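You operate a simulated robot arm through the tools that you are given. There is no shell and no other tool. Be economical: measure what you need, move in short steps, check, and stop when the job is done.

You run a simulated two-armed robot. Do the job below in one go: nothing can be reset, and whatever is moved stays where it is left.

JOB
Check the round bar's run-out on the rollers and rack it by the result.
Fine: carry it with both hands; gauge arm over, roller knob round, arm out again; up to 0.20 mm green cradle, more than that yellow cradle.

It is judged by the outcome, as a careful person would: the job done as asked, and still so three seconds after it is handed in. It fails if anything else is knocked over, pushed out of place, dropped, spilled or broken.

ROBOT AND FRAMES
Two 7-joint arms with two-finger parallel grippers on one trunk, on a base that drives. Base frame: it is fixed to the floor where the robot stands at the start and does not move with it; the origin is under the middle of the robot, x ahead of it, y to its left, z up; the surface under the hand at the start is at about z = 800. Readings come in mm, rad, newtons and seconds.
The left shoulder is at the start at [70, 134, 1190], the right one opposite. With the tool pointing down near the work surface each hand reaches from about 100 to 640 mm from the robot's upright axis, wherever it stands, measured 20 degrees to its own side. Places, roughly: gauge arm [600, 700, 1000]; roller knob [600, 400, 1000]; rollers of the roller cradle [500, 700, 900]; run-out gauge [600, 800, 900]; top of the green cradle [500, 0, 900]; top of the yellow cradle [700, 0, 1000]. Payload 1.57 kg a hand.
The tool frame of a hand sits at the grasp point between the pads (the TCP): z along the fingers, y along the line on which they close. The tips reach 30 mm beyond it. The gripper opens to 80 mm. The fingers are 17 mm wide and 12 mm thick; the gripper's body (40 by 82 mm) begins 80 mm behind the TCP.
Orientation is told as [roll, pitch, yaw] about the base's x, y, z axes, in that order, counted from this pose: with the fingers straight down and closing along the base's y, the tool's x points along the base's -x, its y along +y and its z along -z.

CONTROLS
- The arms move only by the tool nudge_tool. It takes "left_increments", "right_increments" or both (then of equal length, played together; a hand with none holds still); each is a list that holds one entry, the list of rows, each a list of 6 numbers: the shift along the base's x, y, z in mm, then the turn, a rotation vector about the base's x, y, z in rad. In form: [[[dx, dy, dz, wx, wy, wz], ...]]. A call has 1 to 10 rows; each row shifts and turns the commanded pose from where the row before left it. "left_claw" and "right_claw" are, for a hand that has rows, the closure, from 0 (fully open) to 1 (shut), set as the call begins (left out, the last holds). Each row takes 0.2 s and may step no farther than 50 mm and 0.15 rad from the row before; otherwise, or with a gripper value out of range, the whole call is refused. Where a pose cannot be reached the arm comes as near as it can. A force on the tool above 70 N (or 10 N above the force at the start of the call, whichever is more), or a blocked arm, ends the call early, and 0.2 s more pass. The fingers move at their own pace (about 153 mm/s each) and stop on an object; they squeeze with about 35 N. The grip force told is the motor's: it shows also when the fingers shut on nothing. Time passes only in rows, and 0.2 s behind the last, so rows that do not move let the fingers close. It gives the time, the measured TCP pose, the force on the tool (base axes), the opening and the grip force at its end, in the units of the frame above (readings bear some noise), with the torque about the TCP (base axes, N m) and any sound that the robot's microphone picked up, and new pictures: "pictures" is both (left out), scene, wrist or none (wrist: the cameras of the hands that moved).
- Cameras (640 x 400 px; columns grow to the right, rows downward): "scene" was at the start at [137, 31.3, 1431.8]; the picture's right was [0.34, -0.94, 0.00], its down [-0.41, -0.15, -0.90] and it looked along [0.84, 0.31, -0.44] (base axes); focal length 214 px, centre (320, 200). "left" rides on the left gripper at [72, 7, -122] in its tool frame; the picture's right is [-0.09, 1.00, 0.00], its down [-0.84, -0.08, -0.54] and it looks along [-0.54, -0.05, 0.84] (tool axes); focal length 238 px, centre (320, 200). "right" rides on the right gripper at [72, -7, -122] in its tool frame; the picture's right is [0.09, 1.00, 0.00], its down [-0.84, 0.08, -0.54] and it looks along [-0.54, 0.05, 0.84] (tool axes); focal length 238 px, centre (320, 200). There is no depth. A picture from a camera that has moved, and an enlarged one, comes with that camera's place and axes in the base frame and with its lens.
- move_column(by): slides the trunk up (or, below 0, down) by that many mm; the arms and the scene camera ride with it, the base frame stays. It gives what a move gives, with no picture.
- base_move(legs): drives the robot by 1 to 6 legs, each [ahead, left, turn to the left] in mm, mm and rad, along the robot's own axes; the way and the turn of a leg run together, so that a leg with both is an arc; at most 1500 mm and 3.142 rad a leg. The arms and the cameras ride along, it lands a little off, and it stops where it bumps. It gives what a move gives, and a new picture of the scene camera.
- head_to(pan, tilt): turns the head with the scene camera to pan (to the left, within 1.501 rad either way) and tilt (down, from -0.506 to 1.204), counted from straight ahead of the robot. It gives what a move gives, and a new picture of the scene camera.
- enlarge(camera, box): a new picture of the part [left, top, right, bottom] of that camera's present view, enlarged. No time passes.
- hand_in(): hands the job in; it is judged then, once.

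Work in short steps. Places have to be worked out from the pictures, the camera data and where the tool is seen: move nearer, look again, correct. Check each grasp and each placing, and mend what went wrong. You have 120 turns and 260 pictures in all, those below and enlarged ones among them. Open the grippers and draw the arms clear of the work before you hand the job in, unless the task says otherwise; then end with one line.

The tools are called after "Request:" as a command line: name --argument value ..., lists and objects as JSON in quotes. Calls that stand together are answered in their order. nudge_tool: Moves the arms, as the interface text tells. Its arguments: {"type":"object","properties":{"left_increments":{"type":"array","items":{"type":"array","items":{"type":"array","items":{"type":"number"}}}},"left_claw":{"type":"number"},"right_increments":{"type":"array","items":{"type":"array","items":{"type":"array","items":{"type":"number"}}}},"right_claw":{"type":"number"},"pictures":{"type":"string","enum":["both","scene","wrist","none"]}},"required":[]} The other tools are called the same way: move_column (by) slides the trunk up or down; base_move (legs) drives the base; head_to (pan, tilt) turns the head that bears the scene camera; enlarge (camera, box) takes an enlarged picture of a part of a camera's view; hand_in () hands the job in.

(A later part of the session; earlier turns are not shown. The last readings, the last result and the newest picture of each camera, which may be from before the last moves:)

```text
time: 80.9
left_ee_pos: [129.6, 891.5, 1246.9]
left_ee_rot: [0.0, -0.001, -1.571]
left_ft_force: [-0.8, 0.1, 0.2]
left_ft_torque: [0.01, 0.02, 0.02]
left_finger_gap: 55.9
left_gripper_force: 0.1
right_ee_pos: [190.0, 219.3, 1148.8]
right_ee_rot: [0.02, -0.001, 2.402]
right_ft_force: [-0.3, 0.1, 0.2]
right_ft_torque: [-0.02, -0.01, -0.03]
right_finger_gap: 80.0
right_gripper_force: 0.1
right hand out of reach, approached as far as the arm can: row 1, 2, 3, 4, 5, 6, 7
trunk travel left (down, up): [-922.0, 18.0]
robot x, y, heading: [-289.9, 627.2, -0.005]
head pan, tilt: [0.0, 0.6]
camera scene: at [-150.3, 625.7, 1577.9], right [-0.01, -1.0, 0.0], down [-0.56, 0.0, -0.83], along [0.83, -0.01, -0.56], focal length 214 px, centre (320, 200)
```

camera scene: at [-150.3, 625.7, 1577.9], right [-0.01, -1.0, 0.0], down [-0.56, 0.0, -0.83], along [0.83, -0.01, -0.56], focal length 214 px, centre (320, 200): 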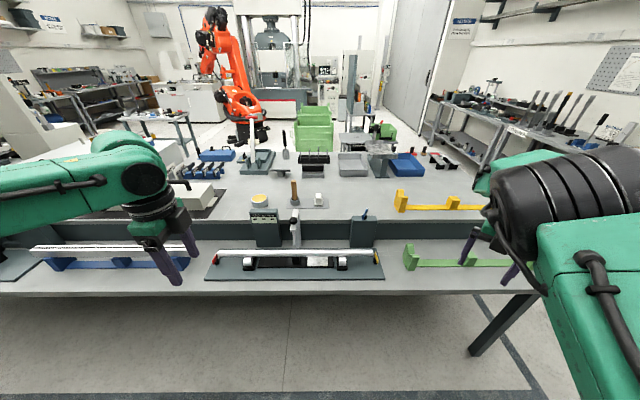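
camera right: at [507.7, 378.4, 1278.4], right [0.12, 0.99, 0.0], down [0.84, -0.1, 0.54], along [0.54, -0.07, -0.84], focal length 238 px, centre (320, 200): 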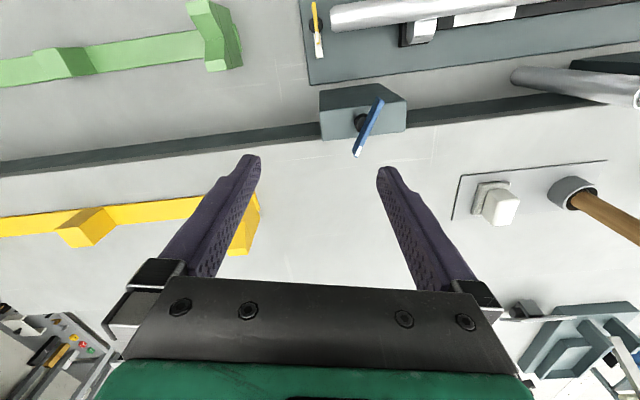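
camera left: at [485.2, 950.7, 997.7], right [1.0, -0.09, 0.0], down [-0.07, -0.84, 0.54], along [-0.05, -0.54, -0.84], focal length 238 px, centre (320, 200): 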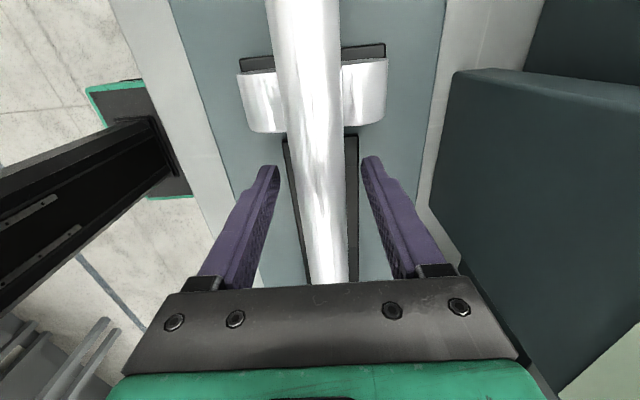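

The elbow keeps its inner branch. I'll tilt the hand so its fingers point inward (+y), which should force the forearm to come from the right.

Request:
nudge_tool --right_increments '[[[0, 0, 20, 0, 0, -0.12], [0, 0, 20, 0, 0, -0.12], [0, 0, 20, 0, 0, -0.12], [0, 0, 20, 0.1, 0, -0.1], [0, 0, 0, 0.13, 0, 0], [0, 0, 0, 0.13, 0, 0], [0, 0, 0, 0.13, 0, 0], [0, 0, 0, 0.13, 0, 0], [0, 0, 0, 0.13, 0, 0], [0, 0, 0, 0.13, 0, 0]]]' --pictures "none"

Request:
nudge_tool --right_increments '[[[0, 0, 0, 0.13, 0, 0], [0, 0, 0, 0.13, 0, 0], [0, 0, 0, 0.13, 0, 0], [0, 0, 0, 0.13, 0, 0], [0, 0, 0, 0, 0, 0]]]' --pictures "scene"

```text
time: 83.1
left_ee_pos: [131.6, 890.9, 1248.2]
left_ee_rot: [-0.003, -0.001, -1.57]
left_ft_force: [0.4, -0.5, 0.1]
left_ft_torque: [0.01, 0.01, 0.03]
left_finger_gap: 56.3
left_gripper_force: 0.0
right_ee_pos: [205.0, 253.8, 1182.6]
right_ee_rot: [-0.421, -0.785, 2.123]
right_ft_force: [-0.1, 1.1, 0.0]
right_ft_torque: [0.01, -0.03, -0.01]
right_finger_gap: 79.9
right_gripper_force: 0.1
right hand out of reach, approached as far as the arm can: row 9, 10
trunk travel left (down, up): [-922.0, 18.0]
robot x, y, heading: [-289.2, 624.7, -0.006]
head pan, tilt: [0.0, 0.6]
```

```text
time: 84.3
left_ee_pos: [131.3, 891.6, 1246.7]
left_ee_rot: [0.0, 0.001, -1.571]
left_ft_force: [-0.1, 0.0, -0.3]
left_ft_torque: [0.01, 0.0, 0.0]
left_finger_gap: 55.9
left_gripper_force: 0.0
right_ee_pos: [218.8, 351.1, 1144.6]
right_ee_rot: [-1.092, -1.136, 2.655]
right_ft_force: [0.9, -0.1, 0.6]
right_ft_torque: [0.01, -0.01, -0.01]
right_finger_gap: 79.8
right_gripper_force: 0.1
right hand out of reach, approached as far as the arm can: row 1, 2, 3, 4
trunk travel left (down, up): [-922.0, 18.0]
robot x, y, heading: [-286.9, 625.8, -0.006]
head pan, tilt: [0.0, 0.6]
camera scene: at [-149.1, 624.7, 1577.8], right [-0.01, -1.0, 0.0], down [-0.57, 0.0, -0.82], along [0.82, 0.0, -0.57], focal length 214 px, centre (320, 200)
```

scene: 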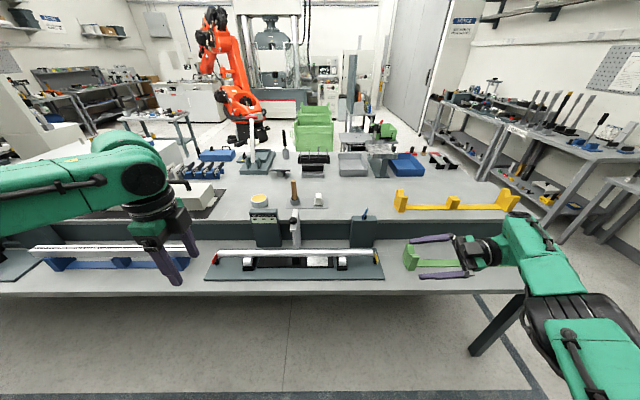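

The elbow is now outside. I'll turn the fingers back to straight down, closing along x.

Request:
nudge_tool --right_increments '[[[0, 0, 10, 0, 0.128, 0], [0, 0, 10, 0, 0.128, 0], [0, 0, 10, 0, 0.127, 0], [0, 0, 10, -0.137, 0, 0], [0, 0, 10, -0.137, 0, 0], [0, 0, 0, -0.137, 0, 0], [0, 0, 0, -0.137, 0, 0], [0, 0, 0, -0.137, 0, 0], [0, 0, 0, -0.137, 0, 0], [0, 0, 0, -0.137, 0, 0]]]' --pictures "none"

Request:
nudge_tool --right_increments '[[[0, 0, 0, -0.137, 0, 0], [0, 0, 0, -0.137, 0, 0], [0, 0, 0, -0.137, 0, 0], [0, 0, 0, 0, 0, 0]]]' --pictures "scene"

```text
time: 86.5
left_ee_pos: [131.0, 892.2, 1247.3]
left_ee_rot: [0.001, -0.001, -1.57]
left_ft_force: [-0.3, 0.6, -0.3]
left_ft_torque: [-0.01, -0.02, -0.01]
left_finger_gap: 56.0
left_gripper_force: 0.0
right_ee_pos: [233.0, 375.5, 1189.9]
right_ee_rot: [0.025, -0.407, 1.578]
right_ft_force: [0.8, 0.1, 0.8]
right_ft_torque: [-0.04, 0.06, 0.02]
right_finger_gap: 80.4
right_gripper_force: 0.0
right hand out of reach, approached as far as the arm can: row 1, 2, 3
trunk travel left (down, up): [-922.0, 18.0]
robot x, y, heading: [-287.1, 627.0, -0.007]
head pan, tilt: [0.0, 0.6]
```

```text
time: 87.5
left_ee_pos: [131.4, 889.7, 1248.0]
left_ee_rot: [-0.002, 0.0, -1.571]
left_ft_force: [0.3, 0.0, -1.2]
left_ft_torque: [-0.03, 0.03, -0.05]
left_finger_gap: 56.2
left_gripper_force: 0.2
right_ee_pos: [239.3, 370.7, 1187.4]
right_ee_rot: [0.031, 0.0, 1.576]
right_ft_force: [0.4, -0.5, -0.5]
right_ft_torque: [-0.01, 0.03, 0.02]
right_finger_gap: 80.1
right_gripper_force: 0.1
right hand out of reach, approached as far as the arm can: row 2, 3
trunk travel left (down, up): [-922.0, 18.0]
robot x, y, heading: [-289.2, 627.5, -0.006]
head pan, tilt: [0.0, 0.6]
camera scene: at [-149.6, 624.8, 1577.9], right [-0.01, -1.0, 0.0], down [-0.56, 0.0, -0.83], along [0.83, 0.0, -0.56], focal length 214 px, centre (320, 200)
```

scene: 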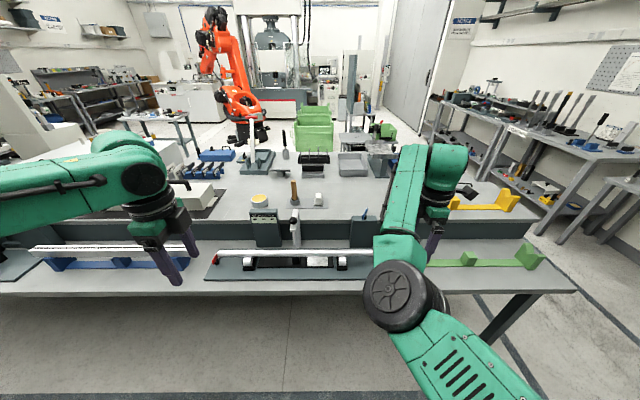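

The elbow came back in as the hand turned down. I'll tilt inward again, then swing the fingers to point forward before tilting down.

Request:
nudge_tool --right_increments '[[[0, 0, 0, 0.14, 0, 0], [0, 0, 0, 0.14, 0, 0], [0, 0, 0, 0.14, 0, 0], [0, 0, 0, 0.14, 0, 0], [0, 0, 0, 0.14, 0, 0], [0, 0, 0, 0.14, 0, 0], [0, 0, 0, 0.14, 0, 0], [0, 0, 0, 0.14, 0, 0], [0, 0, 0, 0.14, 0, 0], [0, 0, 0, 0.14, 0, 0]]]' --pictures "none"

Request:
nudge_tool --right_increments '[[[0, 0, 0, 0.14, 0, 0], [-10, -20, 0, 0, 0, -0.12], [-10, -20, 0, 0, 0, -0.12], [-10, -20, 0, 0, 0, -0.12], [-10, -20, 0, 0, 0, -0.12]]]' --pictures "scene"

```text
time: 89.7
left_ee_pos: [130.1, 890.0, 1247.3]
left_ee_rot: [0.0, 0.0, -1.569]
left_ft_force: [0.4, -0.7, -1.3]
left_ft_torque: [0.03, 0.0, 0.0]
left_finger_gap: 55.9
left_gripper_force: 0.1
right_ee_pos: [241.5, 383.1, 1189.8]
right_ee_rot: [-0.035, -1.392, 1.606]
right_ft_force: [-0.2, 0.3, 1.2]
right_ft_torque: [0.01, -0.03, 0.02]
right_finger_gap: 80.1
right_gripper_force: 0.0
right hand out of reach, approached as far as the arm can: row 10
trunk travel left (down, up): [-922.0, 18.0]
robot x, y, heading: [-290.1, 625.2, -0.004]
head pan, tilt: [0.0, 0.6]
```

```text
time: 90.9
left_ee_pos: [129.5, 890.9, 1247.4]
left_ee_rot: [-0.001, -0.001, -1.571]
left_ft_force: [0.7, 0.0, -0.1]
left_ft_torque: [-0.03, -0.02, 0.0]
left_finger_gap: 56.2
left_gripper_force: 0.0
right_ee_pos: [200.0, 304.4, 1189.4]
right_ee_rot: [-0.039, -1.392, 1.129]
right_ft_force: [0.8, -0.2, -0.5]
right_ft_torque: [0.02, -0.02, -0.01]
right_finger_gap: 80.2
right_gripper_force: 0.0
right hand out of reach, approached as far as the arm can: row 1
trunk travel left (down, up): [-922.0, 18.0]
robot x, y, heading: [-287.8, 628.1, -0.006]
head pan, tilt: [0.0, 0.6]
camera scene: at [-150.2, 624.5, 1577.9], right [-0.01, -1.0, 0.0], down [-0.56, 0.0, -0.83], along [0.83, 0.0, -0.56], focal length 214 px, centre (320, 200)
```

scene: 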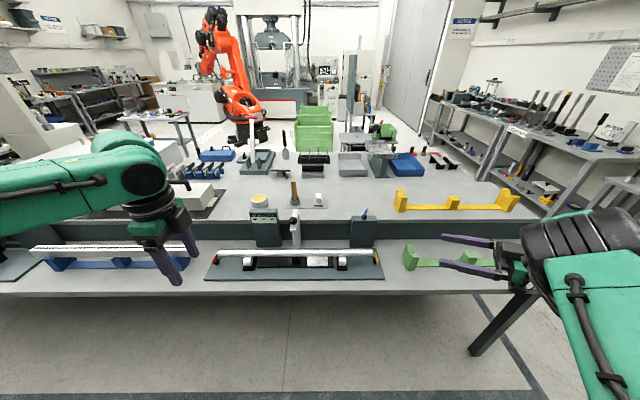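

Request:
nudge_tool --right_increments '[[[-10, -10, 0, 0, 0, -0.12], [-10, -10, 0, 0, 0, -0.12], [-10, -10, 0, 0, 0, -0.12], [-10, -10, 0, 0, 0, -0.12], [-10, 0, 0, 0, 0, -0.12], [-10, 0, 0, 0, 0, -0.12], [0, 0, 0, 0, 0, -0.12], [0, 0, 0, 0, 0, -0.12], [0, 0, 0, 0, 0, -0.12]]]' --pictures "scene"

```text
time: 92.9
left_ee_pos: [128.7, 891.6, 1246.1]
left_ee_rot: [0.0, -0.002, -1.572]
left_ft_force: [0.3, 0.4, -0.8]
left_ft_torque: [-0.01, 0.0, 0.02]
left_finger_gap: 56.2
left_gripper_force: 0.1
right_ee_pos: [141.0, 264.4, 1189.6]
right_ee_rot: [-0.045, -1.392, 0.052]
right_ft_force: [-0.7, -0.3, -1.1]
right_ft_torque: [-0.01, 0.02, -0.03]
right_finger_gap: 79.9
right_gripper_force: 0.0
trunk travel left (down, up): [-922.0, 18.0]
robot x, y, heading: [-290.5, 626.1, -0.003]
head pan, tilt: [0.0, 0.6]
camera scene: at [-149.8, 627.1, 1577.9], right [-0.01, -1.0, 0.0], down [-0.56, 0.0, -0.83], along [0.83, -0.01, -0.56], focal length 214 px, centre (320, 200)
```

scene: 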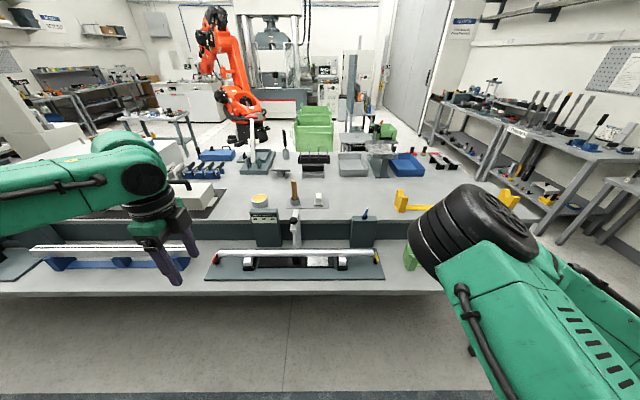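

I'll return to the inward-pointing pose, push the tilt until the elbow pops out, then come back more carefully.

Request:
nudge_tool --right_increments '[[[10, 10, 0, 0, 0, 0.15], [10, 10, 0, 0, 0, 0.15], [10, 10, 0, 0, 0, 0.15], [10, 10, 0, 0, 0, 0.15], [10, 10, 0, 0, 0, 0.15], [10, 10, 0, 0, 0, 0.15], [10, 10, 0, 0, 0, 0.15], [5, 10, 0, 0, 0, 0.15], [5, 0, 0, 0, 0, 0.15], [0, 0, 0, 0, 0, 0.15]]]' --pictures "none"

Request:
nudge_tool --right_increments '[[[0, 0, -10, 0.13, 0, 0.1], [0, 0, -10, 0.13, 0, 0.1], [0, 0, -10, 0.13, 0, 0], [0, 20, -10, 0.13, 0, 0], [0, 20, 0, 0.13, 0, 0], [0, 20, 0, 0.13, 0, 0]]]' --pictures "scene"

```text
time: 95.1
left_ee_pos: [130.6, 890.4, 1246.6]
left_ee_rot: [-0.003, -0.002, -1.571]
left_ft_force: [0.5, 0.0, 0.8]
left_ft_torque: [0.01, -0.01, -0.01]
left_finger_gap: 56.0
left_gripper_force: 0.0
right_ee_pos: [229.5, 358.6, 1185.6]
right_ee_rot: [-0.048, -1.365, 1.522]
right_ft_force: [0.3, 0.3, -0.7]
right_ft_torque: [0.01, 0.0, 0.0]
right_finger_gap: 80.1
right_gripper_force: 0.0
right hand out of reach, approached as far as the arm can: row 10
trunk travel left (down, up): [-922.0, 18.0]
robot x, y, heading: [-289.2, 619.1, -0.005]
head pan, tilt: [0.0, 0.6]
```

```text
refused: row 1 steps farther than a row can; nothing moved
```

Request:
nudge_tool --right_increments '[[[0, 0, -10, 0.14, 0, 0], [0, 0, -10, 0.14, 0, 0], [0, 0, -10, 0.14, 0, 0], [0, 10, -10, 0.14, 0, 0]]]' --pictures "scene"

```text
time: 96.1
left_ee_pos: [129.7, 891.7, 1248.6]
left_ee_rot: [0.0, -0.002, -1.571]
left_ft_force: [0.7, 1.0, 0.6]
left_ft_torque: [0.03, 0.02, 0.0]
left_finger_gap: 56.2
left_gripper_force: 0.0
right_ee_pos: [244.6, 334.1, 1175.7]
right_ee_rot: [-0.116, -1.432, 1.485]
right_ft_force: [0.3, 0.1, -0.6]
right_ft_torque: [0.01, 0.01, 0.03]
right_finger_gap: 80.2
right_gripper_force: 0.1
right hand out of reach, approached as far as the arm can: row 1, 2, 3, 4
trunk travel left (down, up): [-922.0, 18.0]
robot x, y, heading: [-285.5, 627.8, -0.001]
head pan, tilt: [0.0, 0.6]
camera scene: at [-150.0, 625.5, 1577.9], right [-0.01, -1.0, 0.0], down [-0.56, 0.0, -0.83], along [0.83, -0.01, -0.56], focal length 214 px, centre (320, 200)
```

scene: 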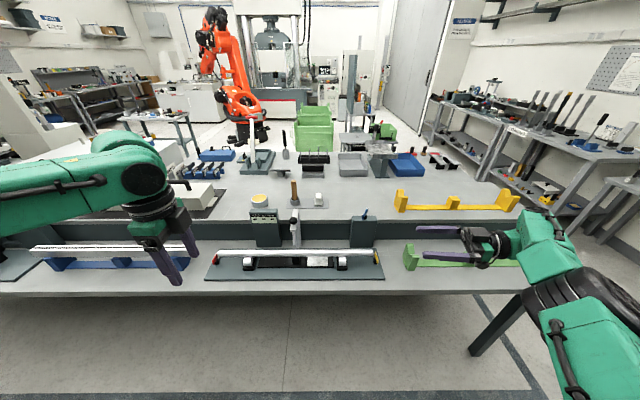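

The elbow is out. I'll carry the hand further inward while it points left, which keeps the elbow outside.

Request:
nudge_tool --right_increments '[[[-5, 30, 0, 0, 0, 0], [-5, 30, 0, 0, 0, 0], [-5, 30, 0, 0, 0, 0], [-5, 30, 0, 0, 0, 0], [-5, 30, 0, 0, 0, 0], [-5, 30, 0, 0, 0, 0], [-5, 30, 0, 0, 0, 0], [-5, 30, 0, 0, 0, 0]]]' --pictures "scene"

```text
time: 97.9
left_ee_pos: [128.7, 892.6, 1246.7]
left_ee_rot: [0.0, -0.002, -1.57]
left_ft_force: [-0.9, 0.6, -0.5]
left_ft_torque: [-0.01, 0.02, 0.0]
left_finger_gap: 55.8
left_gripper_force: 0.0
right_ee_pos: [204.1, 574.7, 1175.1]
right_ee_rot: [-0.117, -1.432, 1.485]
right_ft_force: [-0.4, -0.7, -0.4]
right_ft_torque: [-0.01, -0.03, 0.0]
right_finger_gap: 80.1
right_gripper_force: 0.1
trunk travel left (down, up): [-922.0, 18.0]
robot x, y, heading: [-286.5, 626.7, -0.004]
head pan, tilt: [0.0, 0.6]
camera scene: at [-150.0, 626.2, 1577.9], right [-0.01, -1.0, 0.0], down [-0.56, 0.0, -0.83], along [0.83, -0.01, -0.56], focal length 214 px, centre (320, 200)
```

scene: 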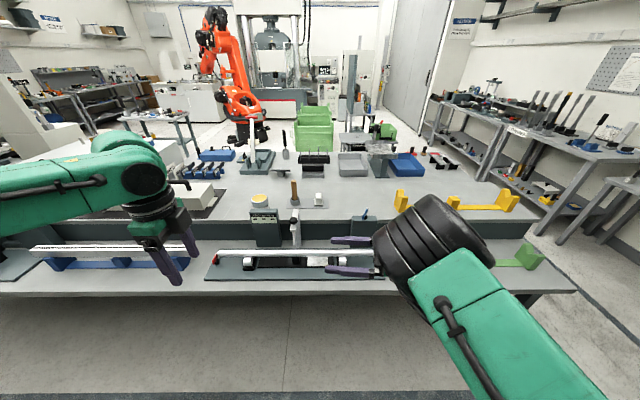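

Request:
nudge_tool --right_increments '[[[0, 0, -10, -0.14, 0, 0], [0, 0, -10, -0.14, 0, 0], [0, 0, -10, -0.14, 0, 0], [0, 0, -10, -0.14, 0, 0], [0, 0, -10, -0.14, 0, 0], [0, 0, -10, -0.14, 0, 0], [0, 0, 0, -0.14, 0, 0], [0, 0, 0, -0.14, 0, 0], [0, 0, 0, -0.14, 0, 0], [0, 0, 0, -0.1, 0, 0]]]' --pictures "scene"

```text
time: 100.1
left_ee_pos: [130.9, 891.3, 1247.8]
left_ee_rot: [-0.003, -0.001, -1.571]
left_ft_force: [0.0, -0.4, 0.0]
left_ft_torque: [-0.01, 0.02, 0.0]
left_finger_gap: 56.1
left_gripper_force: 0.0
right_ee_pos: [317.4, 452.0, 1097.3]
right_ee_rot: [-0.201, -0.07, 1.56]
right_ft_force: [-0.7, 1.0, 0.4]
right_ft_torque: [-0.01, -0.01, -0.03]
right_finger_gap: 80.1
right_gripper_force: 0.1
right hand out of reach, approached as far as the arm can: row 2, 3, 4, 5, 6, 7, 8, 9, 10
trunk travel left (down, up): [-922.0, 18.0]
robot x, y, heading: [-290.4, 623.6, -0.002]
head pan, tilt: [0.0, 0.6]
camera scene: at [-148.9, 625.3, 1577.8], right [-0.01, -1.0, 0.0], down [-0.57, 0.0, -0.82], along [0.82, -0.01, -0.57], focal length 214 px, centre (320, 200)
```

scene: 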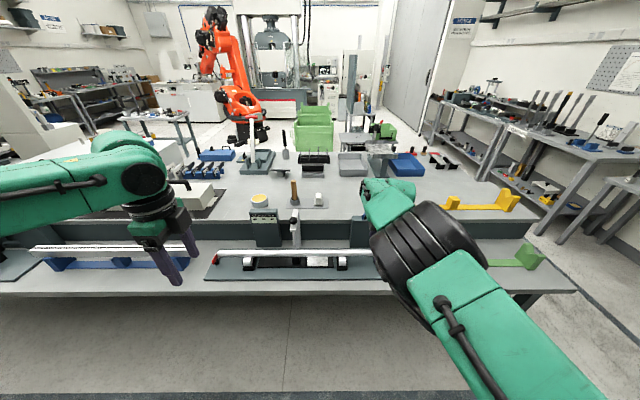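

The branch is still wrong. I'll tilt left again, then raise the hand above shoulder height like the start pose, keeping the elbow right.

Request:
nudge_tool --right_increments '[[[0, 0, 20, 0.14, 0, 0], [0, 0, 20, 0.14, 0, 0], [0, 0, 20, 0.14, 0, 0], [0, 0, 20, 0.14, 0, 0], [0, 0, 20, 0.14, 0, 0], [0, 0, 20, 0.14, 0, 0], [0, 0, 20, 0.14, 0, 0], [-20, 0, 20, 0.14, 0, 0], [-20, 0, 20, 0.14, 0, 0], [-20, 0, 20, 0.14, 0, 0]]]' --pictures "none"

Request:
nudge_tool --right_increments '[[[-20, 10, 25, 0, 0, 0], [-20, 10, 25, 0, 0, 0], [-20, 10, 25, 0, 0, 0], [-20, 10, 25, 0, 0, 0], [-20, 10, 25, 0, 0, 0], [0, 10, 20, 0, 0, 0]]]' --pictures "both"

```text
time: 102.3
left_ee_pos: [129.5, 889.4, 1248.6]
left_ee_rot: [0.001, -0.002, -1.572]
left_ft_force: [0.7, -0.3, 0.2]
left_ft_torque: [-0.02, 0.0, 0.01]
left_finger_gap: 55.9
left_gripper_force: 0.2
right_ee_pos: [255.9, 450.6, 1298.0]
right_ee_rot: [-0.089, -1.475, 1.459]
right_ft_force: [-0.2, -0.5, -0.4]
right_ft_torque: [0.01, -0.01, -0.01]
right_finger_gap: 80.0
right_gripper_force: 0.0
trunk travel left (down, up): [-922.0, 18.0]
robot x, y, heading: [-282.8, 625.9, -0.003]
head pan, tilt: [0.0, 0.6]
```

```text
time: 103.7
left_ee_pos: [130.4, 890.6, 1248.1]
left_ee_rot: [-0.001, -0.001, -1.57]
left_ft_force: [-0.1, 0.6, -0.4]
left_ft_torque: [0.0, -0.02, 0.03]
left_finger_gap: 56.2
left_gripper_force: 0.1
right_ee_pos: [152.8, 511.2, 1443.3]
right_ee_rot: [-0.083, -1.471, 1.452]
right_ft_force: [0.3, -0.1, -0.7]
right_ft_torque: [0.03, -0.01, -0.03]
right_finger_gap: 80.3
right_gripper_force: 0.1
trunk travel left (down, up): [-922.0, 18.0]
robot x, y, heading: [-286.7, 626.0, -0.008]
head pan, tilt: [0.0, 0.6]
camera scene: at [-150.1, 625.7, 1577.9], right [-0.01, -1.0, 0.0], down [-0.56, 0.0, -0.83], along [0.83, -0.01, -0.56], focal length 214 px, centre (320, 200)
camera right: at [135.1, 385.2, 1384.7], right [-0.98, 0.19, -0.1], down [-0.17, -0.43, 0.89], along [0.13, 0.88, 0.45], focal length 238 px, centre (320, 200)
```

scene: 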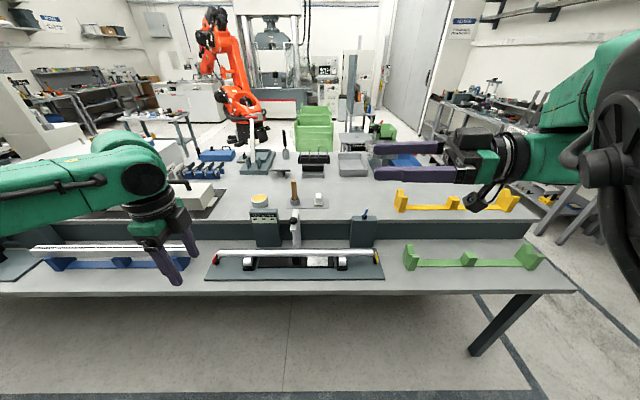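
right: 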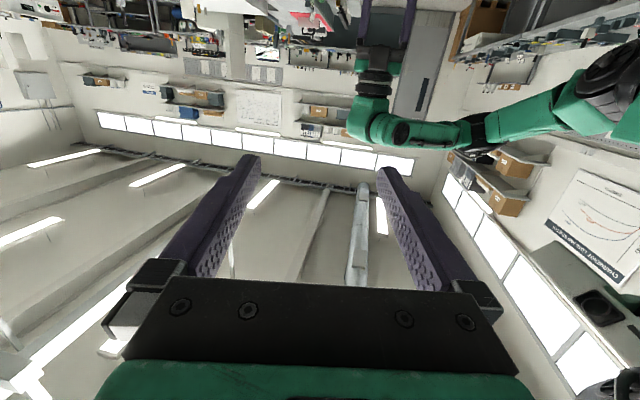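

The elbow is now outside with no reach warnings. I'll tilt the hand down while keeping the wrist roughly in place.

Request:
nudge_tool --right_increments '[[[0, -3, -28, -0.14, 0, 0], [0, -7, -27, -0.14, 0, 0], [0, -11, -26, -0.14, 0, 0], [0, -15, -24, -0.14, 0, 0], [0, -18, -21, -0.14, 0, 0], [0, -21, -18, -0.14, 0, 0], [0, -24, -15, -0.14, 0, 0], [0, -26, -11, -0.14, 0, 0], [0, -27, -7, -0.14, 0, 0], [0, -28, -3, -0.14, 0, 0]]]' --pictures "scene"

```text
time: 105.9
left_ee_pos: [131.2, 892.5, 1247.5]
left_ee_rot: [0.0, -0.001, -1.57]
left_ft_force: [1.2, -0.1, -0.2]
left_ft_torque: [0.02, -0.03, -0.01]
left_finger_gap: 56.0
left_gripper_force: 0.0
right_ee_pos: [154.7, 326.0, 1261.6]
right_ee_rot: [-0.2, -0.089, 1.545]
right_ft_force: [0.8, -0.2, -0.2]
right_ft_torque: [0.0, 0.0, 0.04]
right_finger_gap: 79.8
right_gripper_force: 0.1
trunk travel left (down, up): [-922.0, 18.0]
robot x, y, heading: [-288.5, 626.7, -0.002]
head pan, tilt: [0.0, 0.6]
camera scene: at [-149.3, 624.6, 1577.9], right [-0.01, -1.0, 0.0], down [-0.57, 0.0, -0.82], along [0.82, 0.0, -0.57], focal length 214 px, centre (320, 200)
```

scene: 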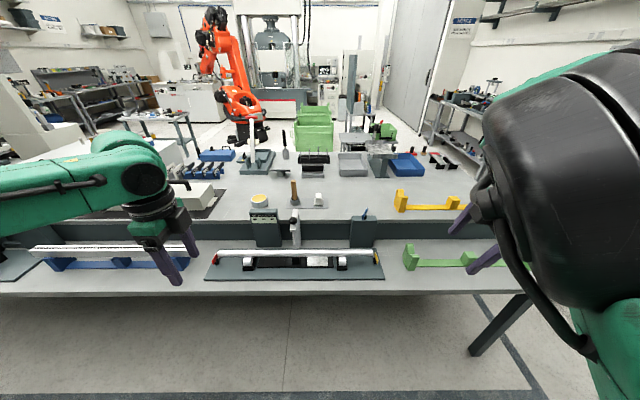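

No limits hit. I'll level the tool and move down and in, checking the elbow.

Request:
nudge_tool --right_increments '[[[0, 0, 0, -0.042, 0.101, 0.0], [0, 0, 0, -0.042, 0.101, 0.0], [5, 15, -20, 0, 0, 0], [5, 20, -20, 0, 0, 0], [5, 20, -20, 0, 0, 0], [5, 20, -20, 0, 0, 0], [5, 20, -20, 0, 0, 0], [5, 20, 0, 0, 0, 0]]]' --pictures "scene"

```text
time: 107.7
left_ee_pos: [130.5, 892.1, 1246.9]
left_ee_rot: [-0.001, -0.001, -1.57]
left_ft_force: [-0.1, 0.4, 0.2]
left_ft_torque: [0.02, -0.03, 0.01]
left_finger_gap: 55.7
left_gripper_force: 0.0
right_ee_pos: [236.3, 380.0, 1167.6]
right_ee_rot: [0.003, 0.015, 1.555]
right_ft_force: [0.0, 0.3, -0.7]
right_ft_torque: [-0.03, -0.01, -0.02]
right_finger_gap: 80.2
right_gripper_force: 0.0
right hand out of reach, approached as far as the arm can: row 3, 4, 5, 6, 7, 8
trunk travel left (down, up): [-922.0, 18.0]
robot x, y, heading: [-287.4, 630.2, -0.004]
head pan, tilt: [0.0, 0.6]
camera scene: at [-148.9, 625.6, 1577.8], right [-0.01, -1.0, 0.0], down [-0.57, 0.0, -0.82], along [0.82, -0.01, -0.57], focal length 214 px, centre (320, 200)
```

scene: 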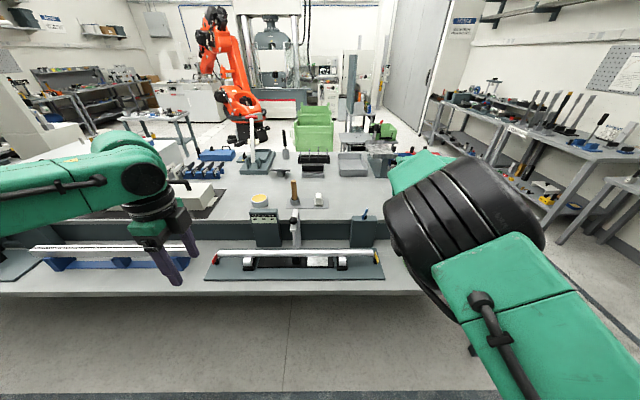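

This is an elbow-up posture that dislikes being near. It may be usable lower down, so I'll test it in front of the bench, where it's free.

Request:
nudge_tool --right_increments '[[[-5, 10, -30, 0, 0, 0], [-5, 10, -30, 0, 0, 0], [-5, 10, -30, 0, 0, 0], [-5, 10, -30, 0, 0, 0], [-5, 10, -30, 0, 0, 0], [-5, 10, -30, 0, 0, 0], [-5, 10, -30, 0, 0, 0], [-5, 10, -30, 0, 0, 0], [-5, 10, 0, 0, 0, 0]]]' --pictures "scene"

```text
time: 109.7
left_ee_pos: [130.8, 891.5, 1246.6]
left_ee_rot: [0.001, -0.002, -1.571]
left_ft_force: [0.7, -0.2, 0.5]
left_ft_torque: [0.01, 0.0, 0.0]
left_finger_gap: 56.1
left_gripper_force: 0.0
right_ee_pos: [227.4, 436.0, 919.8]
right_ee_rot: [0.0, 0.013, 1.551]
right_ft_force: [-0.9, 0.5, 0.4]
right_ft_torque: [-0.01, 0.02, 0.05]
right_finger_gap: 79.8
right_gripper_force: 0.1
right hand out of reach, approached as far as the arm can: row 1, 2, 3, 4, 5, 6, 9
trunk travel left (down, up): [-922.0, 18.0]
robot x, y, heading: [-288.3, 625.1, -0.005]
head pan, tilt: [0.0, 0.6]
camera scene: at [-149.4, 625.2, 1577.9], right [-0.01, -1.0, 0.0], down [-0.57, 0.0, -0.82], along [0.82, -0.01, -0.57], focal length 214 px, centre (320, 200)
```

scene: 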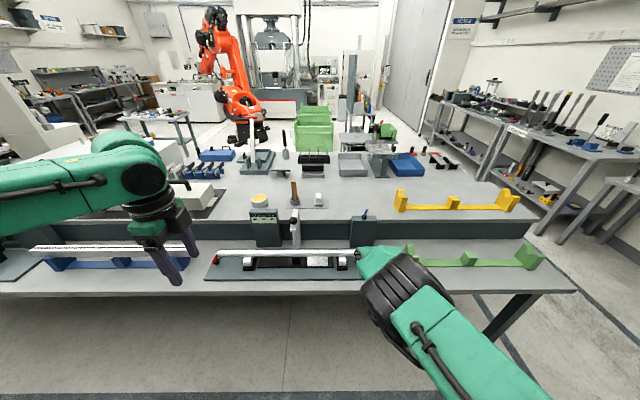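

It's reachable down here. I'll try yawing positive at this low pose to push the elbow outward again.

Request:
nudge_tool --right_increments '[[[0, 0, 10, 0, 0, 0.12], [0, 0, 10, 0, 0, 0.12], [0, 0, 10, 0, 0, 0.12], [0, 0, 10, 0, 0, 0.12], [0, 0, 10, 0, 0, 0.12], [0, 0, 10, 0, 0, 0.12], [0, 0, 0, 0, 0, 0.12], [0, 0, 0, 0, 0, 0.12], [0, 0, 0, 0, 0, 0.12], [0, 0, 0, 0, 0, 0.12]]]' --pictures "scene"

```text
time: 111.9
left_ee_pos: [130.1, 890.6, 1246.7]
left_ee_rot: [-0.001, -0.001, -1.572]
left_ft_force: [0.4, -0.2, 0.1]
left_ft_torque: [0.02, 0.01, -0.04]
left_finger_gap: 56.0
left_gripper_force: 0.0
right_ee_pos: [242.5, 423.7, 972.5]
right_ee_rot: [-0.001, 0.014, 2.755]
right_ft_force: [-0.2, 0.0, -0.1]
right_ft_torque: [0.03, 0.02, 0.02]
right_finger_gap: 80.0
right_gripper_force: 0.0
right hand out of reach, approached as far as the arm can: row 1, 2, 3, 4, 5, 6
trunk travel left (down, up): [-922.0, 18.0]
robot x, y, heading: [-289.9, 627.7, -0.003]
head pan, tilt: [0.0, 0.6]
camera scene: at [-149.4, 625.1, 1577.9], right [-0.01, -1.0, 0.0], down [-0.57, 0.0, -0.82], along [0.82, 0.0, -0.57], focal length 214 px, centre (320, 200)
```

scene: 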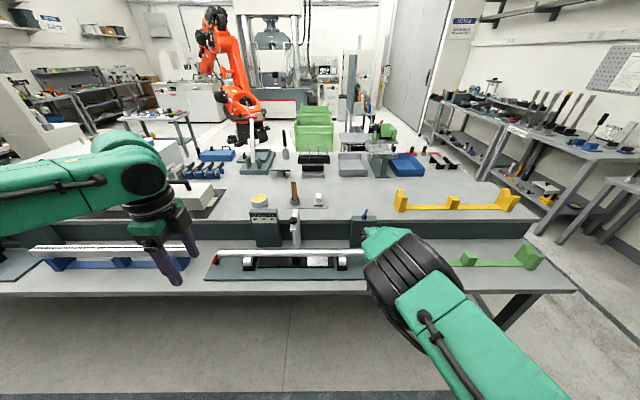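

Yaw alone doesn't move the elbow. I'll go back to the high left-pointing pose and this time tilt down up high, like the start pose, before descending.

Request:
nudge_tool --right_increments '[[[3, -5, 30, 0, 0, -0.12], [3, -5, 30, 0, 0, -0.12], [3, -5, 30, 0, 0, -0.12], [3, -5, 30, 0, 0, -0.12], [3, -5, 30, 0, 0, -0.12], [3, -5, 30, 0, 0, -0.12], [0, -5, 30, 0, 0, -0.12], [0, -5, 30, 0, 0, -0.12], [0, -5, 30, 0, 0, -0.12], [0, -5, 10, 0, 0, -0.12]]]' --pictures "none"

Request:
nudge_tool --right_increments '[[[0, 5, 20, 0.14, 0, 0], [0, 5, 20, 0.14, 0, 0], [0, 5, 20, 0.14, 0, 0], [0, 5, 20, 0.14, 0, 0], [0, 5, 20, 0.14, 0, 0], [-10, 5, 20, 0.14, 0, 0], [-15, 5, 20, 0.14, 0, 0], [-15, 5, 20, 0.14, 0, 0], [-20, 5, 20, 0.14, 0, 0], [-20, 5, 20, 0.14, 0, 0]]]' --pictures "none"

Request:
nudge_tool --right_increments '[[[-15, 10, 30, 0, 0, 0], [-15, 10, 30, 0, 0, 0], [-15, 10, 30, 0, 0, 0], [-15, 10, 30, 0, 0, 0]]]' --pictures "scene"

```text
time: 114.1
left_ee_pos: [130.9, 891.5, 1246.6]
left_ee_rot: [0.0, 0.0, -1.57]
left_ft_force: [-0.7, 0.7, -1.3]
left_ft_torque: [0.02, 0.02, 0.01]
left_finger_gap: 56.0
left_gripper_force: 0.1
right_ee_pos: [262.9, 370.7, 1251.0]
right_ee_rot: [0.0, 0.012, 1.552]
right_ft_force: [-0.3, 0.9, -0.7]
right_ft_torque: [0.0, 0.03, -0.04]
right_finger_gap: 79.9
right_gripper_force: 0.0
right hand out of reach, approached as far as the arm can: row 1
trunk travel left (down, up): [-922.0, 18.0]
robot x, y, heading: [-291.8, 625.1, -0.01]
head pan, tilt: [0.0, 0.6]
```

```text
time: 116.3
left_ee_pos: [130.9, 893.0, 1246.0]
left_ee_rot: [0.001, 0.0, -1.571]
left_ft_force: [0.0, -1.0, 0.4]
left_ft_torque: [0.01, 0.0, 0.01]
left_finger_gap: 56.2
left_gripper_force: 0.1
right_ee_pos: [196.5, 476.0, 1422.1]
right_ee_rot: [0.041, -1.372, 1.484]
right_ft_force: [0.7, -0.1, -1.1]
right_ft_torque: [-0.03, 0.0, -0.02]
right_finger_gap: 79.9
right_gripper_force: 0.0
right hand out of reach, approached as far as the arm can: row 7, 8, 9, 10
trunk travel left (down, up): [-922.0, 18.0]
robot x, y, heading: [-288.8, 623.4, -0.0]
head pan, tilt: [0.0, 0.6]
```

```text
time: 117.3
left_ee_pos: [128.5, 891.6, 1247.8]
left_ee_rot: [0.0, -0.003, -1.57]
left_ft_force: [1.1, -0.6, -0.6]
left_ft_torque: [0.0, -0.01, 0.02]
left_finger_gap: 56.2
left_gripper_force: 0.1
right_ee_pos: [168.9, 547.9, 1539.8]
right_ee_rot: [0.085, -1.384, 1.48]
right_ft_force: [-0.4, -0.2, 0.1]
right_ft_torque: [-0.05, 0.0, -0.03]
right_finger_gap: 80.3
right_gripper_force: 0.1
right hand out of reach, approached as far as the arm can: row 1, 2, 3
trunk travel left (down, up): [-922.0, 18.0]
robot x, y, heading: [-289.8, 628.1, -0.004]
head pan, tilt: [0.0, 0.6]
camera scene: at [-151.1, 625.8, 1578.0], right [-0.01, -1.0, 0.0], down [-0.56, 0.0, -0.83], along [0.83, -0.01, -0.56], focal length 214 px, centre (320, 200)
```

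scene: 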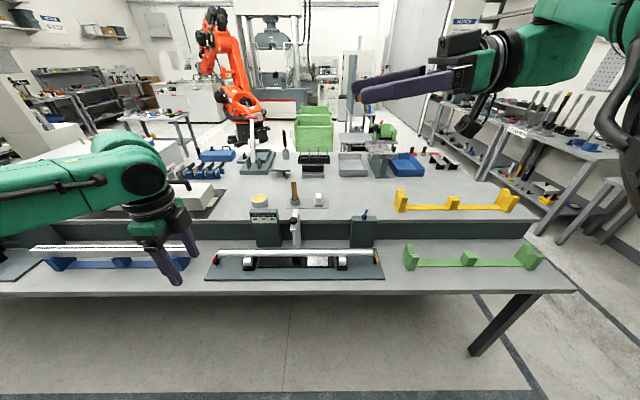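

The forearm now comes cleanly from the right. I'll tilt down while staying high.

Request:
nudge_tool --right_increments '[[[-2, -4, -14, -0.14, 0, 0], [-2, -5, -14, -0.14, 0, 0], [-2, -6, -13, -0.14, 0, 0], [-2, -7, -12, -0.14, 0, 0], [-2, -8, -11, -0.14, 0, 0], [-2, -9, -10, -0.14, 0, 0], [-2, -9, -8, -0.14, 0, 0], [-2, -10, -7, -0.14, 0, 0], [-2, -10, -6, -0.14, 0, 0], [-1, -10, -5, -0.14, 0, 0]]]' --pictures "scene"

```text
time: 119.5
left_ee_pos: [130.8, 890.7, 1247.2]
left_ee_rot: [-0.001, -0.002, -1.571]
left_ft_force: [-1.0, -0.3, 0.6]
left_ft_torque: [0.02, -0.01, 0.03]
left_finger_gap: 56.0
left_gripper_force: 0.0
right_ee_pos: [165.3, 437.3, 1468.8]
right_ee_rot: [-0.012, -0.007, 1.544]
right_ft_force: [0.3, 0.1, 0.4]
right_ft_torque: [0.02, 0.02, 0.01]
right_finger_gap: 80.1
right_gripper_force: 0.0
right hand out of reach, approached as far as the arm can: row 8, 9, 10
trunk travel left (down, up): [-922.0, 18.0]
robot x, y, heading: [-287.5, 624.4, -0.005]
head pan, tilt: [0.0, 0.6]
camera scene: at [-148.7, 625.1, 1577.8], right [-0.01, -1.0, 0.0], down [-0.57, 0.0, -0.82], along [0.82, 0.0, -0.57], focal length 214 px, centre (320, 200)
```

scene: 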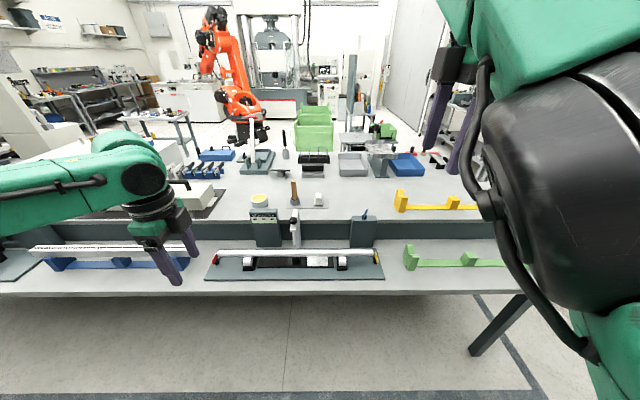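

The elbow is below the wrist on the right, like the start posture. I'll move toward the start pose (yaw 0, centred).

Request:
nudge_tool --right_increments '[[[0, 20, 0, 0, 0, -0.15], [0, 20, 0, 0, 0, -0.15], [0, 20, 0, 0, 0, -0.15], [0, 20, 0, 0, 0, -0.15], [-5, 20, 0, 0, 0, -0.15], [-5, 20, 0, 0, 0, -0.15], [-5, 20, 0, 0, 0, -0.15], [-5, 20, 0, 0, 0, -0.15], [-5, 20, 0, 0, 0, -0.15], [-5, 20, 0, 0, 0, -0.15]]]' --pictures "scene"

```text
time: 121.7
left_ee_pos: [129.6, 890.0, 1247.9]
left_ee_rot: [0.001, 0.001, -1.573]
left_ft_force: [0.5, -0.1, 0.2]
left_ft_torque: [0.01, -0.03, 0.02]
left_finger_gap: 55.8
left_gripper_force: 0.1
right_ee_pos: [177.6, 455.1, 1462.3]
right_ee_rot: [0.029, 0.008, 0.031]
right_ft_force: [0.4, 0.4, -0.4]
right_ft_torque: [-0.01, 0.01, 0.0]
right_finger_gap: 80.0
right_gripper_force: 0.0
right hand out of reach, approached as far as the arm can: row 1, 2, 3, 4, 5, 6, 7, 8, 9, 10
trunk travel left (down, up): [-922.0, 18.0]
robot x, y, heading: [-286.8, 621.7, -0.004]
head pan, tilt: [0.0, 0.6]
camera scene: at [-150.2, 624.3, 1577.9], right [-0.01, -1.0, 0.0], down [-0.56, 0.0, -0.83], along [0.83, 0.0, -0.56], focal length 214 px, centre (320, 200)
```

scene: 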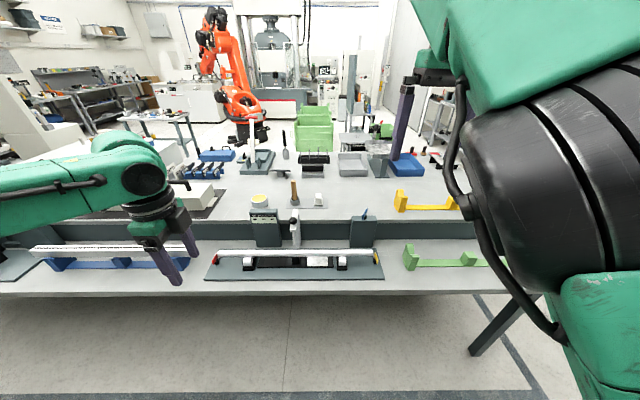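

Still the inner branch. New idea: point the hand forward, stretch the arm straight out above the bench (z≈1400), and roll about the arm axis to turn the elbow outward.

Request:
nudge_tool --right_increments '[[[15, -5, 0, 0, -0.14, 0], [15, -5, 0, 0, -0.14, 0], [15, -5, 0, 0, -0.14, 0], [15, -5, 0, 0, -0.14, 0], [15, -5, 0, 0, -0.14, 0], [15, -5, 0, 0, -0.14, 0], [15, 0, 0, 0, -0.14, 0], [15, 0, 0, 0, -0.14, 0], [15, 0, 0, 0, -0.14, 0], [15, 0, 0, 0, -0.14, 0]]]' --pictures "none"

Request:
nudge_tool --right_increments '[[[35, 0, -5, 0, 0, 0], [35, 0, -5, 0, 0, 0], [35, 0, -5, 0, 0, 0], [35, 0, -5, 0, 0, 0], [35, 0, -5, 0, 0, 0], [35, 0, -5, 0, 0, 0], [35, 0, -5, 0, 0, 0], [35, 0, -5, 0, 0, 0]]]' --pictures "scene"

```text
time: 123.9
left_ee_pos: [130.4, 891.4, 1247.9]
left_ee_rot: [-0.003, 0.0, -1.572]
left_ft_force: [-0.9, 0.5, -0.7]
left_ft_torque: [0.01, 0.02, -0.01]
left_finger_gap: 55.8
left_gripper_force: 0.1
right_ee_pos: [365.7, 375.8, 1509.8]
right_ee_rot: [-0.228, -1.388, 0.224]
right_ft_force: [1.3, 0.2, -0.6]
right_ft_torque: [0.01, 0.02, -0.02]
right_finger_gap: 79.9
right_gripper_force: 0.1
right hand out of reach, approached as far as the arm can: row 1, 2, 3, 4, 5, 6, 7, 8
trunk travel left (down, up): [-922.0, 18.0]
robot x, y, heading: [-286.1, 624.2, -0.004]
head pan, tilt: [0.0, 0.6]
```

```text
time: 125.7
left_ee_pos: [129.6, 891.2, 1247.2]
left_ee_rot: [0.0, -0.001, -1.571]
left_ft_force: [0.2, 0.3, -0.2]
left_ft_torque: [0.02, -0.01, -0.02]
left_finger_gap: 55.9
left_gripper_force: 0.1
right_ee_pos: [491.9, 380.5, 1490.3]
right_ee_rot: [-0.283, -1.379, 0.285]
right_ft_force: [-0.6, -0.8, -0.3]
right_ft_torque: [-0.01, -0.04, 0.01]
right_finger_gap: 80.0
right_gripper_force: 0.1
right hand out of reach, approached as far as the arm can: row 4, 5, 6, 7, 8
trunk travel left (down, up): [-922.0, 18.0]
robot x, y, heading: [-287.2, 626.3, -0.007]
head pan, tilt: [0.0, 0.6]
camera scene: at [-149.6, 624.3, 1577.9], right [-0.01, -1.0, 0.0], down [-0.56, 0.0, -0.83], along [0.83, 0.0, -0.56], focal length 214 px, centre (320, 200)
```

scene: 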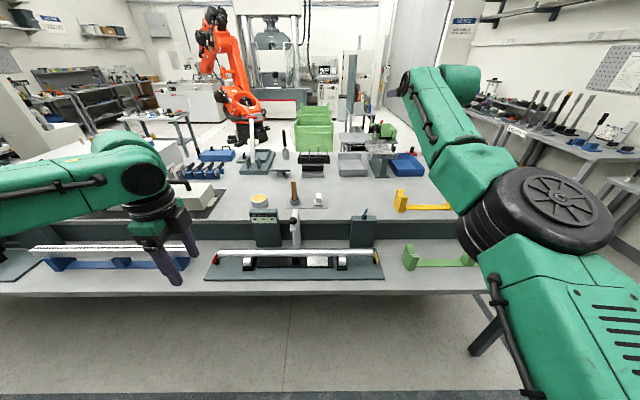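

The arm is stretched nearly straight. Now I'll roll about the forward axis.

Request:
nudge_tool --right_increments '[[[0, 0, 0, 0.14, 0, 0], [0, 0, 0, 0.14, 0, 0], [0, 0, 0, 0.14, 0, 0], [0, 0, 0, 0.14, 0, 0], [0, 0, 0, 0.14, 0, 0], [0, 0, 0, 0.14, 0, 0], [0, 0, 0, 0.14, 0, 0], [0, 0, 0, 0.14, 0, 0], [0, 0, 0, 0.14, 0, 0], [0, 0, 0, 0.14, 0, 0]]]' --pictures "scene"

Request:
nudge_tool --right_increments '[[[0, 0, 0, 0.14, 0, 0], [0, 0, 0, 0.14, 0, 0], [0, 0, 0, 0.14, 0, 0], [0, 0, 0, 0.14, 0, 0], [0, 0, 0, 0.14, 0, 0], [0, 0, 0, 0.14, 0, 0], [0, 0, 0, 0.14, 0, 0], [0, 0, 0, 0.14, 0, 0], [0, 0, 0, 0.14, 0, 0], [0, 0, 0, 0.14, 0, 0]]]' --pictures "scene"

```text
time: 127.9
left_ee_pos: [132.1, 891.6, 1247.0]
left_ee_rot: [0.001, -0.001, -1.571]
left_ft_force: [0.1, -0.3, 0.0]
left_ft_torque: [0.03, -0.01, -0.01]
left_finger_gap: 55.8
left_gripper_force: 0.0
right_ee_pos: [490.6, 382.3, 1491.8]
right_ee_rot: [1.537, -0.22, -1.381]
right_ft_force: [-0.3, -0.2, 0.1]
right_ft_torque: [0.02, 0.0, -0.02]
right_finger_gap: 80.1
right_gripper_force: 0.0
trunk travel left (down, up): [-922.0, 18.0]
robot x, y, heading: [-288.8, 624.9, -0.005]
head pan, tilt: [0.0, 0.6]
camera scene: at [-149.3, 625.1, 1577.9], right [-0.01, -1.0, 0.0], down [-0.57, 0.0, -0.82], along [0.82, 0.0, -0.57], focal length 214 px, centre (320, 200)
```

scene: 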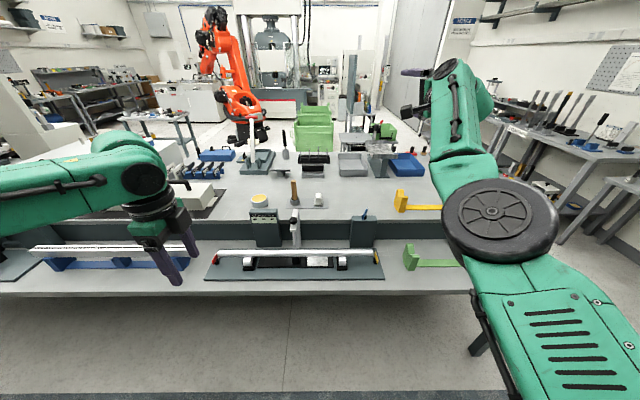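

```text
time: 130.1
left_ee_pos: [130.0, 891.4, 1249.0]
left_ee_rot: [0.0, -0.002, -1.571]
left_ft_force: [0.0, -0.6, 0.2]
left_ft_torque: [0.01, 0.01, 0.02]
left_finger_gap: 56.1
left_gripper_force: 0.1
right_ee_pos: [492.4, 382.7, 1490.9]
right_ee_rot: [1.997, 1.139, -1.117]
right_ft_force: [-0.1, -1.0, 0.1]
right_ft_torque: [0.0, -0.01, -0.01]
right_finger_gap: 80.1
right_gripper_force: 0.1
trunk travel left (down, up): [-922.0, 18.0]
robot x, y, heading: [-286.0, 625.7, -0.008]
head pan, tilt: [0.0, 0.6]
camera scene: at [-149.5, 625.4, 1577.9], right [-0.01, -1.0, 0.0], down [-0.57, 0.0, -0.82], along [0.82, -0.01, -0.57], focal length 214 px, centre (320, 200)
```

scene: 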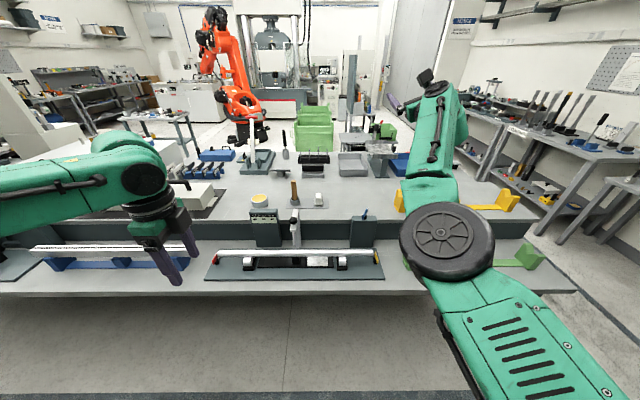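

Positive roll moves the elbow left, so I want negative roll. I'll reverse and go well beyond.

Request:
nudge_tool --right_increments '[[[0, 0, 0, -0.15, 0, 0], [0, 0, 0, -0.15, 0, 0], [0, 0, 0, -0.15, 0, 0], [0, 0, 0, -0.15, 0, 0], [0, 0, 0, -0.15, 0, 0], [0, 0, 0, -0.15, 0, 0], [0, 0, 0, -0.15, 0, 0], [0, 0, 0, -0.15, 0, 0], [0, 0, 0, -0.15, 0, 0], [0, 0, 0, -0.15, 0, 0]]]' --pictures "none"

Request:
nudge_tool --right_increments '[[[0, 0, 0, -0.15, 0, 0], [0, 0, 0, -0.15, 0, 0], [0, 0, 0, -0.15, 0, 0], [0, 0, 0, -0.15, 0, 0], [0, 0, 0, -0.15, 0, 0], [0, 0, 0, -0.15, 0, 0], [0, 0, 0, -0.15, 0, 0], [0, 0, 0, -0.15, 0, 0], [0, 0, 0, -0.15, 0, 0], [0, 0, 0, -0.15, 0, 0]]]' --pictures "none"

Request:
nudge_tool --right_increments '[[[0, 0, 0, -0.15, 0, 0], [0, 0, 0, -0.15, 0, 0], [0, 0, 0, -0.15, 0, 0], [0, 0, 0, -0.15, 0, 0], [0, 0, 0, -0.15, 0, 0], [0, 0, 0, -0.15, 0, 0], [0, 0, 0, -0.15, 0, 0], [0, 0, 0, -0.15, 0, 0], [0, 0, 0, -0.15, 0, 0], [0, 0, 0, -0.15, 0, 0]]]' --pictures "scene"

```text
time: 132.3
left_ee_pos: [130.9, 890.5, 1246.4]
left_ee_rot: [-0.001, 0.002, -1.57]
left_ft_force: [0.1, -0.8, 0.4]
left_ft_torque: [0.0, 0.02, 0.01]
left_finger_gap: 56.1
left_gripper_force: 0.0
right_ee_pos: [492.6, 381.5, 1491.2]
right_ee_rot: [1.516, -0.323, -1.376]
right_ft_force: [-0.3, 0.9, 0.0]
right_ft_torque: [0.02, 0.0, 0.02]
right_finger_gap: 79.8
right_gripper_force: 0.1
trunk travel left (down, up): [-922.0, 18.0]
robot x, y, heading: [-286.8, 625.7, -0.003]
head pan, tilt: [0.0, 0.6]
```

```text
time: 134.5
left_ee_pos: [130.6, 891.8, 1246.8]
left_ee_rot: [0.001, -0.002, -1.571]
left_ft_force: [-0.1, 0.4, -0.6]
left_ft_torque: [-0.01, -0.02, 0.02]
left_finger_gap: 56.1
left_gripper_force: 0.0
right_ee_pos: [491.6, 382.4, 1490.9]
right_ee_rot: [-0.951, -1.255, 0.936]
right_ft_force: [-0.1, -0.2, -0.7]
right_ft_torque: [0.02, -0.01, 0.02]
right_finger_gap: 80.2
right_gripper_force: 0.0
trunk travel left (down, up): [-922.0, 18.0]
robot x, y, heading: [-286.2, 626.6, -0.004]
head pan, tilt: [0.0, 0.6]
```

```text
time: 136.7
left_ee_pos: [130.9, 890.9, 1246.3]
left_ee_rot: [0.0, 0.001, -1.569]
left_ft_force: [0.7, 0.1, -0.5]
left_ft_torque: [0.03, 0.0, 0.01]
left_finger_gap: 55.7
left_gripper_force: 0.1
right_ee_pos: [492.0, 380.9, 1491.3]
right_ee_rot: [-1.596, 0.181, 1.381]
right_ft_force: [0.0, -0.2, 0.2]
right_ft_torque: [0.0, -0.03, 0.01]
right_finger_gap: 80.2
right_gripper_force: 0.3
trunk travel left (down, up): [-922.0, 18.0]
robot x, y, heading: [-287.1, 625.1, -0.005]
head pan, tilt: [0.0, 0.6]
camera scene: at [-149.3, 624.7, 1577.9], right [-0.01, -1.0, 0.0], down [-0.57, 0.0, -0.82], along [0.82, 0.0, -0.57], focal length 214 px, centre (320, 200)
```

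scene: 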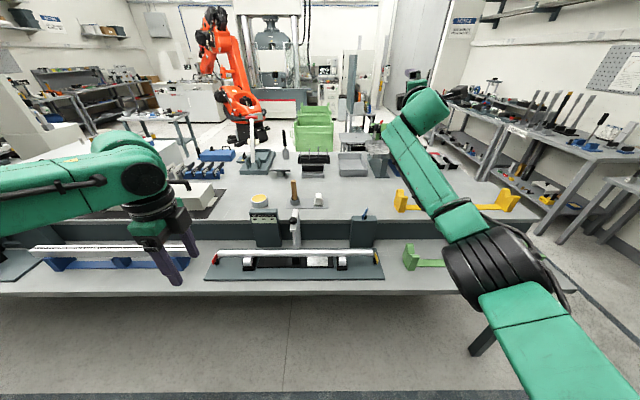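

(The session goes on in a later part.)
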